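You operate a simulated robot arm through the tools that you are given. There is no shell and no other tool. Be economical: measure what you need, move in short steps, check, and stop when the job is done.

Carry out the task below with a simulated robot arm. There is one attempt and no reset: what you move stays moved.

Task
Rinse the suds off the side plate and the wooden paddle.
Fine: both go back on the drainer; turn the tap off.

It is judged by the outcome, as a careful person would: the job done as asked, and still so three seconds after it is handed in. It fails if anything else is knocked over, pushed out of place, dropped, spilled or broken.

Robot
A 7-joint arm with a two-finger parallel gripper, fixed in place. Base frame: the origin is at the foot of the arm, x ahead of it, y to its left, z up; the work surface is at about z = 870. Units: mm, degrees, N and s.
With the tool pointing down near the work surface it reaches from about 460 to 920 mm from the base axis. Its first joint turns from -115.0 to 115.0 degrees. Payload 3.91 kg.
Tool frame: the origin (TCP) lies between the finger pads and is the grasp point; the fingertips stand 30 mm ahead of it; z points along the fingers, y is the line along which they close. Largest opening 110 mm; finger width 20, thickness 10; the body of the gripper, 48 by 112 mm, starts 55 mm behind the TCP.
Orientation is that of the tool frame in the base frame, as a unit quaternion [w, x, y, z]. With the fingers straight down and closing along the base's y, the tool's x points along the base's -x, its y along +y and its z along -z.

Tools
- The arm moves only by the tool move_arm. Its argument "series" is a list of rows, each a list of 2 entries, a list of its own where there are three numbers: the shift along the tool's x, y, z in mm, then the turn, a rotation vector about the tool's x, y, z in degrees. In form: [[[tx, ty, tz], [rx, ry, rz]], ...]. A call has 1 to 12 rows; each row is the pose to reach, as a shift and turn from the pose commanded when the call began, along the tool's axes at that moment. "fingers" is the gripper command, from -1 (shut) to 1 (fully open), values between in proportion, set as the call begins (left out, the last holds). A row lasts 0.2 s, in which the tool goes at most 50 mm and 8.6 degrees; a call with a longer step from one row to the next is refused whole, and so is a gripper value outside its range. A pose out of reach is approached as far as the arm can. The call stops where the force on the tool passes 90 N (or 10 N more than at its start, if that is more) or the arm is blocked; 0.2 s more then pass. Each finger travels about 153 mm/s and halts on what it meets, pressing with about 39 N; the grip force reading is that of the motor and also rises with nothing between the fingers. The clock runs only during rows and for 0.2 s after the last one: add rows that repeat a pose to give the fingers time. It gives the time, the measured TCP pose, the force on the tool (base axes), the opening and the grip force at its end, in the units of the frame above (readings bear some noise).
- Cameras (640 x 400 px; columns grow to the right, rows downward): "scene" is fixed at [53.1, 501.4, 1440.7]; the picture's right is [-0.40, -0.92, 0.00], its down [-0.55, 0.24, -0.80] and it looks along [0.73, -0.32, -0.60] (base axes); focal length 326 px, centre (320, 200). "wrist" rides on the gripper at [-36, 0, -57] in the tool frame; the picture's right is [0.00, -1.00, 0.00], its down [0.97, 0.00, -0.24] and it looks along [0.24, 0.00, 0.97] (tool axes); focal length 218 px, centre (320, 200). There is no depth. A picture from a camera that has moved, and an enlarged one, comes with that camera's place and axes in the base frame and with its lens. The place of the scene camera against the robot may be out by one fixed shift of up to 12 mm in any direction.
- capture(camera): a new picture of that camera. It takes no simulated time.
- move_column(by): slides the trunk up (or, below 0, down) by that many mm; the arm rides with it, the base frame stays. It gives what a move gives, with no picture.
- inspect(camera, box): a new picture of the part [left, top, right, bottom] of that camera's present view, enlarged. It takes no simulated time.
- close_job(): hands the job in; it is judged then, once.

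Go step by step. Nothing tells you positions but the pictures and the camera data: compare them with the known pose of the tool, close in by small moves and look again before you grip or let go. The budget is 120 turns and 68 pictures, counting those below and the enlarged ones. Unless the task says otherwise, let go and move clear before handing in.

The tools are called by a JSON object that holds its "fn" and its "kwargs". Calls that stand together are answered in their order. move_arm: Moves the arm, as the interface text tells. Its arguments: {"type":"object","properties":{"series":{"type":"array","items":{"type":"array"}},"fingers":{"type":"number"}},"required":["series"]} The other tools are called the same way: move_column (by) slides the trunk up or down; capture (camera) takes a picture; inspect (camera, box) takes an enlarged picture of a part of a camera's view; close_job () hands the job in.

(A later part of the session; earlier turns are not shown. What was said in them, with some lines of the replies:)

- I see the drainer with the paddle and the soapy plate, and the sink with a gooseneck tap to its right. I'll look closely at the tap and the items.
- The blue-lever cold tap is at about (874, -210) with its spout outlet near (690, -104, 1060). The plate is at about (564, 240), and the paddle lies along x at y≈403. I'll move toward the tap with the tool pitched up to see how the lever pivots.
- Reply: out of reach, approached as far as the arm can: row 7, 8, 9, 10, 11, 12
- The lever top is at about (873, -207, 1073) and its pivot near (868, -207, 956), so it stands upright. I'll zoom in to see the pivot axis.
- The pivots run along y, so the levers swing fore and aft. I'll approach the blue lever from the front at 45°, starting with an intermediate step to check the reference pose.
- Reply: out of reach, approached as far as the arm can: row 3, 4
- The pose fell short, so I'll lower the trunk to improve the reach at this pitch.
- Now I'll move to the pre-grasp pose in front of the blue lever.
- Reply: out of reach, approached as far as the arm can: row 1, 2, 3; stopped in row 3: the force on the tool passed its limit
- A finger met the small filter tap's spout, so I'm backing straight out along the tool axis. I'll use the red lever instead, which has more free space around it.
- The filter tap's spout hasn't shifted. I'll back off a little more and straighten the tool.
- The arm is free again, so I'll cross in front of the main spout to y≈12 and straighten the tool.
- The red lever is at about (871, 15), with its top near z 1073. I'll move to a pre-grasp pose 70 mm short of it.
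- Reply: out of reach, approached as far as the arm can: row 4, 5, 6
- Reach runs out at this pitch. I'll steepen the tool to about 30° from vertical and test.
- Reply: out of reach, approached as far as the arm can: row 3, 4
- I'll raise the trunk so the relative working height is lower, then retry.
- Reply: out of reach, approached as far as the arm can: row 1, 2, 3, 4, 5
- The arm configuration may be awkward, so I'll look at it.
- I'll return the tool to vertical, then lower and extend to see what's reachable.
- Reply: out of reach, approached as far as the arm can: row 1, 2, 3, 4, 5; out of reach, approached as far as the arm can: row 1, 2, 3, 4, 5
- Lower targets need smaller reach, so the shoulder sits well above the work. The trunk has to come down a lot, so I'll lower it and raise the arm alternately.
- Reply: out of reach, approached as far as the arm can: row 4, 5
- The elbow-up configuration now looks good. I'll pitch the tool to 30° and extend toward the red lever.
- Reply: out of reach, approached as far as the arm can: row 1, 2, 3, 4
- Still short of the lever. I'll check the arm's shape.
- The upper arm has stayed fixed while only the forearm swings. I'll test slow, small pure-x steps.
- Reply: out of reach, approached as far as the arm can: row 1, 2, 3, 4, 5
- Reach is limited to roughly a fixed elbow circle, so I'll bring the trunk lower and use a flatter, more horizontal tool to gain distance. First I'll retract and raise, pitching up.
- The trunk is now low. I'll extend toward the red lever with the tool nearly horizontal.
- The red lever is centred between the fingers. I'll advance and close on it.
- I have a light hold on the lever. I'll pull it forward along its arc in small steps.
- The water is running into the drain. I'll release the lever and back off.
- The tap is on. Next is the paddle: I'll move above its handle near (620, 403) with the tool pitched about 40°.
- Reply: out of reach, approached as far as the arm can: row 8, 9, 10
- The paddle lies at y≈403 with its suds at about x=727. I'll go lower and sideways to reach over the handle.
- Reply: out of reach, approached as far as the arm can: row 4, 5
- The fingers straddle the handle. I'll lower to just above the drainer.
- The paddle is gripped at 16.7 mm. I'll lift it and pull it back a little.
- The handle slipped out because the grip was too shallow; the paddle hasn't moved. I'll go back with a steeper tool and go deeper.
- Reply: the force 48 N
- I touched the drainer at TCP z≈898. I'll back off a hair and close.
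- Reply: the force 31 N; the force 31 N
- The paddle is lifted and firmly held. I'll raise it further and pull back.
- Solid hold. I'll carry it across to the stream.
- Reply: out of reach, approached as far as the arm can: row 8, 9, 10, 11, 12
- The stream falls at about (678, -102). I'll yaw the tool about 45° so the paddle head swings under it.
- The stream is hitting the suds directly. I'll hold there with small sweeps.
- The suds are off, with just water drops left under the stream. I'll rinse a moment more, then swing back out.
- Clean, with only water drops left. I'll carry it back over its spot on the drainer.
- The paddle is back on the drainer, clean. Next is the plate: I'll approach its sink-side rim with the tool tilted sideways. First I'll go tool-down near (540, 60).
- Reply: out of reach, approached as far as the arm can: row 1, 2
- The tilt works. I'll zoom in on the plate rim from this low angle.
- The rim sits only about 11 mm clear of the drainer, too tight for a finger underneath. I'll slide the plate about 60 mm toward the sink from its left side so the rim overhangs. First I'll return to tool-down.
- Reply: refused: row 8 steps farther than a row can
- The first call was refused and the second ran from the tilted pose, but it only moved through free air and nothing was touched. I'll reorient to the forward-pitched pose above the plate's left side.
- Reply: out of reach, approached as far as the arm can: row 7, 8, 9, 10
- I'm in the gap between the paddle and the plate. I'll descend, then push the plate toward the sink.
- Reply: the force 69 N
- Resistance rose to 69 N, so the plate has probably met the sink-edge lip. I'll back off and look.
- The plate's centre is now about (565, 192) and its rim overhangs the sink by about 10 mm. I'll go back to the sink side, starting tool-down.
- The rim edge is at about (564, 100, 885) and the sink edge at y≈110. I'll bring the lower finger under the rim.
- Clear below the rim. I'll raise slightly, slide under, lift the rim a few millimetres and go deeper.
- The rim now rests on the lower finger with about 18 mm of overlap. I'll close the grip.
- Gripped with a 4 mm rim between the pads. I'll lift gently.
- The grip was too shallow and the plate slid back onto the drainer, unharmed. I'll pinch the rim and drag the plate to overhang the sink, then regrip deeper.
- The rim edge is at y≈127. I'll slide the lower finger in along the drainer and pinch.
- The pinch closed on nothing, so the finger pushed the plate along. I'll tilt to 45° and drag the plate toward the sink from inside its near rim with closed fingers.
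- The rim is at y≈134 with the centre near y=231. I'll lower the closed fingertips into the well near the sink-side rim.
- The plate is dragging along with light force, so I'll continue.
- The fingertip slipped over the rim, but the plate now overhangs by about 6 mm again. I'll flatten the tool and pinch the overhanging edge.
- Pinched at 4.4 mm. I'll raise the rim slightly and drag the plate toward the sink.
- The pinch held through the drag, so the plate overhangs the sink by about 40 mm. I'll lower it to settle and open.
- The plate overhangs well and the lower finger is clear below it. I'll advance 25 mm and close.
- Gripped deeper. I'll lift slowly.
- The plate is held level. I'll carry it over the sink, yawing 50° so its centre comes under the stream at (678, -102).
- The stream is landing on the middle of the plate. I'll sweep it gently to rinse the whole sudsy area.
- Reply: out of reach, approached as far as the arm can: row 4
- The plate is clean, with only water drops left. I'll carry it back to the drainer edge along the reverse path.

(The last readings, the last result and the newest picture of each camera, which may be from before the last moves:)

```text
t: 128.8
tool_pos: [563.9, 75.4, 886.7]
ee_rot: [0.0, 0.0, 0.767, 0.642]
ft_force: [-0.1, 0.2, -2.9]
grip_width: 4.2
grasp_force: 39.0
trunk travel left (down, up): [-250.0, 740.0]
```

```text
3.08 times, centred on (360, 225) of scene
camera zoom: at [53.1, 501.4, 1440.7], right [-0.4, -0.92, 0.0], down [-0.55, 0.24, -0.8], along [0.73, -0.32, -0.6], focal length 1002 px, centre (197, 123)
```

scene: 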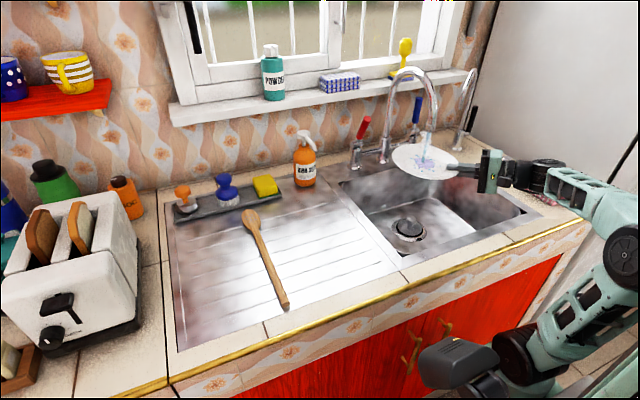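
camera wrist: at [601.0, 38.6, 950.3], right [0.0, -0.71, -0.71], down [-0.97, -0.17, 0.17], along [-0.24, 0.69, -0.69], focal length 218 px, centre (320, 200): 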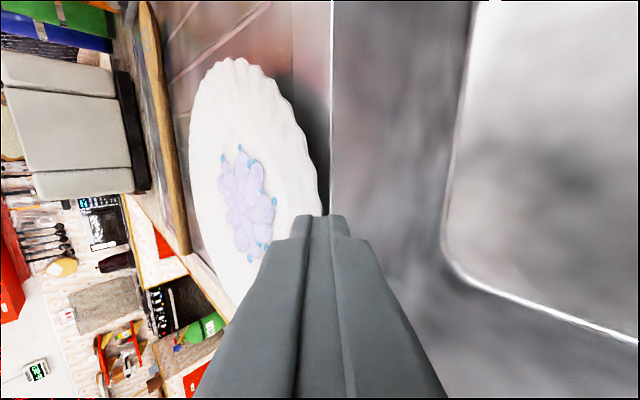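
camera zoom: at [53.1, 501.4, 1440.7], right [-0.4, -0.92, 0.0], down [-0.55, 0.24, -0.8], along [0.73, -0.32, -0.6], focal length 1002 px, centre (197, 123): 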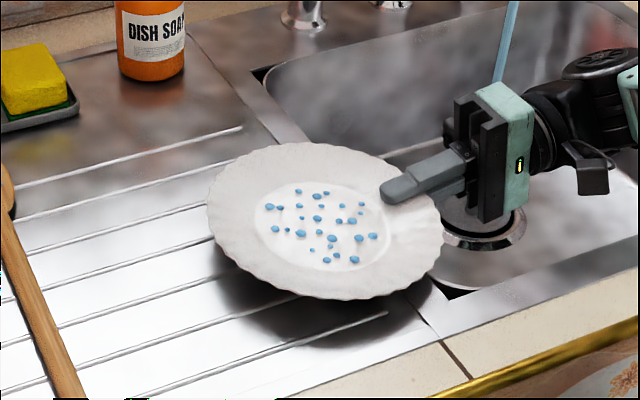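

{"fn": "move_arm", "kwargs": {"series": [[[0, -1.3, 0.2], [0, 0, 0]], [[0, -2.6, 0.4], [0, 0, 0]], [[0, -4, 0.7], [0, 0, 0]], [[0, -4, 0.7], [0, 0, 0]]]}}

```text
t: 129.8
tool_pos: [564.1, 74.9, 882.1]
ee_rot: [0.001, 0.0, 0.766, 0.643]
ft_force: [0.7, 0.1, -2.5]
grip_width: 4.4
grasp_force: 39.0
trunk travel left (down, up): [-250.0, 740.0]
```

The plate is still carried, with its far side a bit high. I'll tip the tool down a few degrees to lay it flat.

{"fn": "move_arm", "kwargs": {"series": [[[0, 0, 0], [1.3, 0, 0]], [[0, 0, 0], [2.6, 0, 0]], [[0, 0, 0], [4, 0, 0]], [[0, 0, 0], [4, 0, 0]]]}}

```text
t: 130.8
tool_pos: [565.3, 74.5, 884.5]
ee_rot: [0.002, -0.002, 0.788, 0.616]
ft_force: [-0.8, 3.7, 9.8]
grip_width: 4.6
grasp_force: 38.6
trunk travel left (down, up): [-250.0, 740.0]
```

Contact made. I'll ease up a touch and open the fingers.

{"fn": "move_arm", "kwargs": {"series": [[[0, 1.5, -0.4], [0, 0, 0]], [[0, 1.5, -0.4], [0, 0, 0]]]}}

{"fn": "move_arm", "kwargs": {"series": [[[0, 0, 0], [0, 0, 0]], [[0, 0, 0], [0, 0, 0]], [[0, 0, 0], [0, 0, 0]]], "fingers": -0.55}}

```text
t: 131.4
tool_pos: [563.2, 76.1, 883.6]
ee_rot: [0.0, 0.0, 0.788, 0.615]
ft_force: [1.1, 1.5, 3.6]
grip_width: 4.3
grasp_force: 39.1
trunk travel left (down, up): [-250.0, 740.0]
```

```text
t: 132.2
tool_pos: [563.4, 76.1, 884.7]
ee_rot: [0.001, -0.001, 0.788, 0.615]
ft_force: [0.2, 0.7, 0.7]
grip_width: 24.7
grasp_force: 0.0
trunk travel left (down, up): [-250.0, 740.0]
```

Released. I'll withdraw straight back over the sink.

{"fn": "move_arm", "kwargs": {"series": [[[0, -2.4, -9.7], [0, 0, 0]], [[0, -6, -24], [0, 0, 0]], [[0, -10, -41], [0, 0, 0]], [[0, -14.5, -58.2], [0, 0, 0]], [[0, -14.5, -58.2], [0, 0, 0]]]}}

{"fn": "capture", "kwargs": {"camera": "scene"}}

```text
t: 133.4
tool_pos: [564.1, 16.4, 884.2]
ee_rot: [0.001, 0.0, 0.788, 0.616]
ft_force: [-0.5, 0.1, 0.2]
grip_width: 25.2
grasp_force: 0.0
trunk travel left (down, up): [-250.0, 740.0]
```

```text
2 pictures are left
```

scene: 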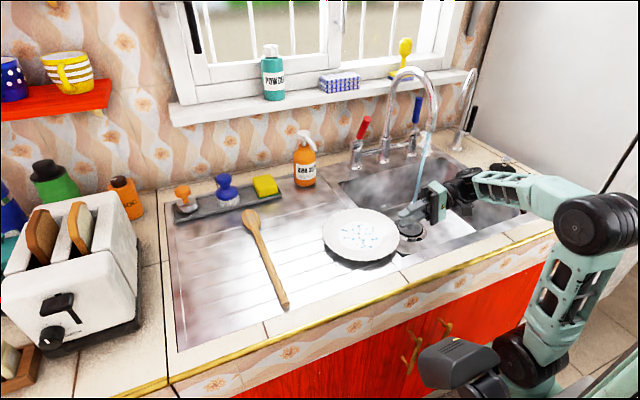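

The plate rests on the drainer edge, overhanging the sink. I'll close the fingers and push it gently back to its original place.

{"fn": "move_arm", "kwargs": {"series": [[[-2, 3.4, -0.8], [0, 0, 0]], [[-4, 6.8, -1.7], [0, 0, 0]], [[-4, 6.8, -1.7], [0, 0, 0]]], "fingers": -1}}

{"fn": "move_arm", "kwargs": {"series": [[[0, 2.4, 9.7], [0, 0, 0]], [[0, 4.4, 17.5], [0, 0, 0]], [[0, 6.3, 25.2], [0, 0, 0]], [[0, 8.2, 33], [0, 0, 0]], [[0, 10.2, 40.7], [0, 0, 0]], [[0, 12, 48.5], [0, 0, 0]], [[0, 14, 56.3], [0, 0, 0]], [[0, 16, 64], [0, 0, 0]], [[0, 18, 72], [0, 0, 0]], [[0, 20, 80], [0, 0, 0]], [[0, 21.8, 87.3], [0, 0, 0]], [[0, 21.8, 87.3], [0, 0, 0]]]}}

```text
t: 134.2
tool_pos: [568.1, 16.1, 891.4]
ee_rot: [0.001, 0.0, 0.788, 0.615]
ft_force: [0.0, -0.4, 0.0]
grip_width: 0.1
grasp_force: 38.0
trunk travel left (down, up): [-250.0, 740.0]
```

```text
t: 136.8
tool_pos: [567.7, 104.2, 892.1]
ee_rot: [0.001, -0.001, 0.789, 0.615]
ft_force: [0.5, -0.5, -0.7]
grip_width: 0.2
grasp_force: 38.3
trunk travel left (down, up): [-250.0, 740.0]
```

Done pushing. I'll withdraw, then return to tool-down on the way to the tap.

{"fn": "move_arm", "kwargs": {"series": [[[0, -5, -20], [0, 0, 0]], [[0, -10, -39], [0, 0, 0]], [[0, 0, -62], [0, 0, 0]], [[0, 9.7, -85], [0, 0, 0]], [[0, 9.7, -85], [0, 0, 0]]]}}

{"fn": "move_arm", "kwargs": {"series": [[[3, 10, 0], [7.6, 0, 0]], [[6, 20, 0], [15.2, 0, 0]], [[10, 30, 0], [22.8, 0, 0]], [[13, 40, 0], [30.4, 0, 0]], [[16, 51, 0], [38, 0, 0]], [[20, 61, 1], [45.6, 0, 0]], [[23, 71, 1], [53.2, 0, 0]], [[26, 81, 1], [60.8, 0, 0]], [[30, 91, 1], [68.4, 0, 0]], [[33, 101, 1.5], [76, 0, 0]], [[33, 101, 1.5], [76, 0, 0]]]}}

```text
t: 138.0
tool_pos: [566.3, 26.5, 922.6]
ee_rot: [0.0, -0.001, 0.789, 0.615]
ft_force: [0.9, 0.7, 0.2]
grip_width: 0.2
grasp_force: 37.7
trunk travel left (down, up): [-250.0, 740.0]
```

```text
t: 140.4
tool_pos: [534.6, 52.9, 1020.3]
ee_rot: [0.001, 0.0, 1.0, -0.001]
ft_force: [0.2, -0.1, 0.4]
grip_width: 0.0
grasp_force: 37.6
trunk travel left (down, up): [-250.0, 740.0]
```

{"fn": "move_arm", "kwargs": {"series": [[[-13, -4, -6], [0, -8, 0]], [[-27, -8, -11], [0, -16, 0]], [[-40, -12, -17], [0, -24, 0]], [[-54, -16, -22], [0, -32, 0]], [[-67, -20, -28], [0, -40, 0]], [[-81, -23, -34], [0, -48, 0]], [[-94, -27, -39], [0, -56, 0]], [[-108, -31, -45], [0, -64, 0]], [[-121, -35, -50], [0, -72, 0]], [[-135, -39, -56], [0, -80, 0]], [[-135, -39, -56], [0, -80, 0]]], "fingers": 0.1}}

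```text
t: 142.8
tool_pos: [670.0, 11.4, 1075.1]
ee_rot: [0.643, 0.0, 0.766, 0.0]
ft_force: [-0.5, 0.7, 0.7]
grip_width: 60.4
grasp_force: 0.0
trunk travel left (down, up): [-250.0, 740.0]
```

I'm in the known pre-grasp pose. I'll advance onto the tilted red lever and grip it.

{"fn": "move_arm", "kwargs": {"series": [[[15, 1, 15], [0, 0, 0]], [[30, 2, 40], [0, 0, 0]], [[39, 2, 75], [0, 0, 0]], [[39, 2, 112], [0, 0, 0]], [[39, 2, 150], [0, 0, 0]], [[39, 2, 150], [0, 0, 0]]]}}

{"fn": "move_arm", "kwargs": {"series": [[[0, 0, 0], [0, 0, 0]], [[0, 0, 0], [0, 0, 0]], [[0, 0, 0], [0, 0, 0]]], "fingers": -0.6}}

```text
t: 144.2
tool_pos: [812.6, 14.5, 1008.5]
ee_rot: [0.643, -0.001, 0.766, 0.0]
ft_force: [0.0, -0.7, -0.6]
grip_width: 60.6
grasp_force: 0.0
trunk travel left (down, up): [-250.0, 740.0]
```

```text
t: 145.0
tool_pos: [812.0, 14.0, 1010.1]
ee_rot: [0.643, 0.001, 0.766, -0.001]
ft_force: [1.0, -3.2, 0.2]
grip_width: 23.7
grasp_force: 1.5
trunk travel left (down, up): [-250.0, 740.0]
```

I have the lever. I'll push it back along the arc to upright, with a few millimetres of overtravel to seat it.

{"fn": "move_arm", "kwargs": {"series": [[[-10, 0, 10], [0, 0, 0]], [[-17.5, 0, 21.3], [0, 0, 0]], [[-23, 0, 34], [0, 0, 0]], [[-27, 0, 47], [0, 0, 0]], [[-27, 0, 52], [0, 0, 0]], [[-27, 0, 52], [0, 0, 0]]]}}

{"fn": "inspect", "kwargs": {"camera": "scene", "box": [200, 70, 520, 290]}}

```text
t: 146.4
tool_pos: [867.6, 14.3, 1028.8]
ee_rot: [0.643, 0.0, 0.766, 0.0]
ft_force: [0.0, -4.3, 1.8]
grip_width: 23.6
grasp_force: 2.3
trunk travel left (down, up): [-250.0, 740.0]
```

```text
1.82 times, centred on (360, 180) of scene
camera zoom: at [53.1, 501.4, 1440.7], right [-0.4, -0.92, 0.0], down [-0.55, 0.24, -0.8], along [0.73, -0.32, -0.6], focal length 592 px, centre (247, 236)
```

zoom: 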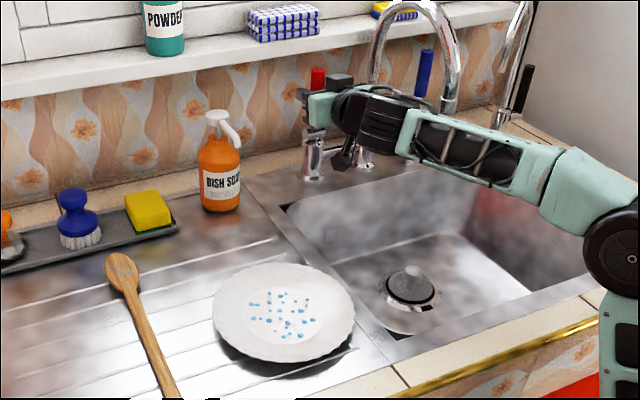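

The stream has stopped, and the clean plate and paddle are on the drainer. I'll release the lever and back off.

{"fn": "move_arm", "kwargs": {"series": [[[0, 0, 0], [0, 0, 0]], [[0, 0, 0], [0, 0, 0]], [[0, 0, -30], [0, 0, 0]], [[0, 0, -70], [0, 0, 0]], [[0, 0, -110], [0, 0, 0]], [[-20, 0, -155], [0, 0, 0]], [[-40, 0, -195], [0, 0, 0]], [[-40, 0, -195], [0, 0, 0]]], "fingers": 0.1}}

{"fn": "capture", "kwargs": {"camera": "scene"}}

```text
t: 148.2
tool_pos: [680.9, 13.0, 1102.3]
ee_rot: [0.643, -0.001, 0.766, 0.0]
ft_force: [0.1, 0.0, 0.6]
grip_width: 60.5
grasp_force: 0.0
trunk travel left (down, up): [-250.0, 740.0]
```

```text
0 pictures are left
```

scene: 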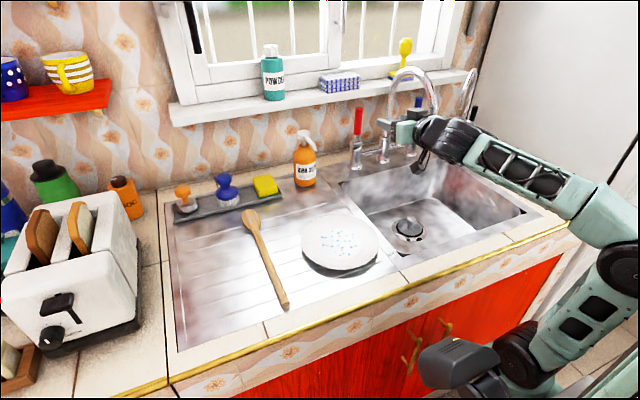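

The red lever is upright, no water is running, both items sit clean on the drainer, and the arm is clear.

{"fn": "close_job", "kwargs": {}}

```text
The job is handed in.
```

I rinsed the suds off the side plate and the wooden paddle, put both back on the drainer, and turned the tap off. In the last picture no water is running and only water drops remain on them.

- **Filter tap:** early on, a finger bumped the small filter tap's spout. It did not look moved afterwards.
- **Plate:** it slipped from my grip once onto the drainer before I got a firm hold, with no visible damage. It now sits a little off its original spot.
- **Water:** I used the hot (red) lever, because the filter tap blocked the way to the cold one.
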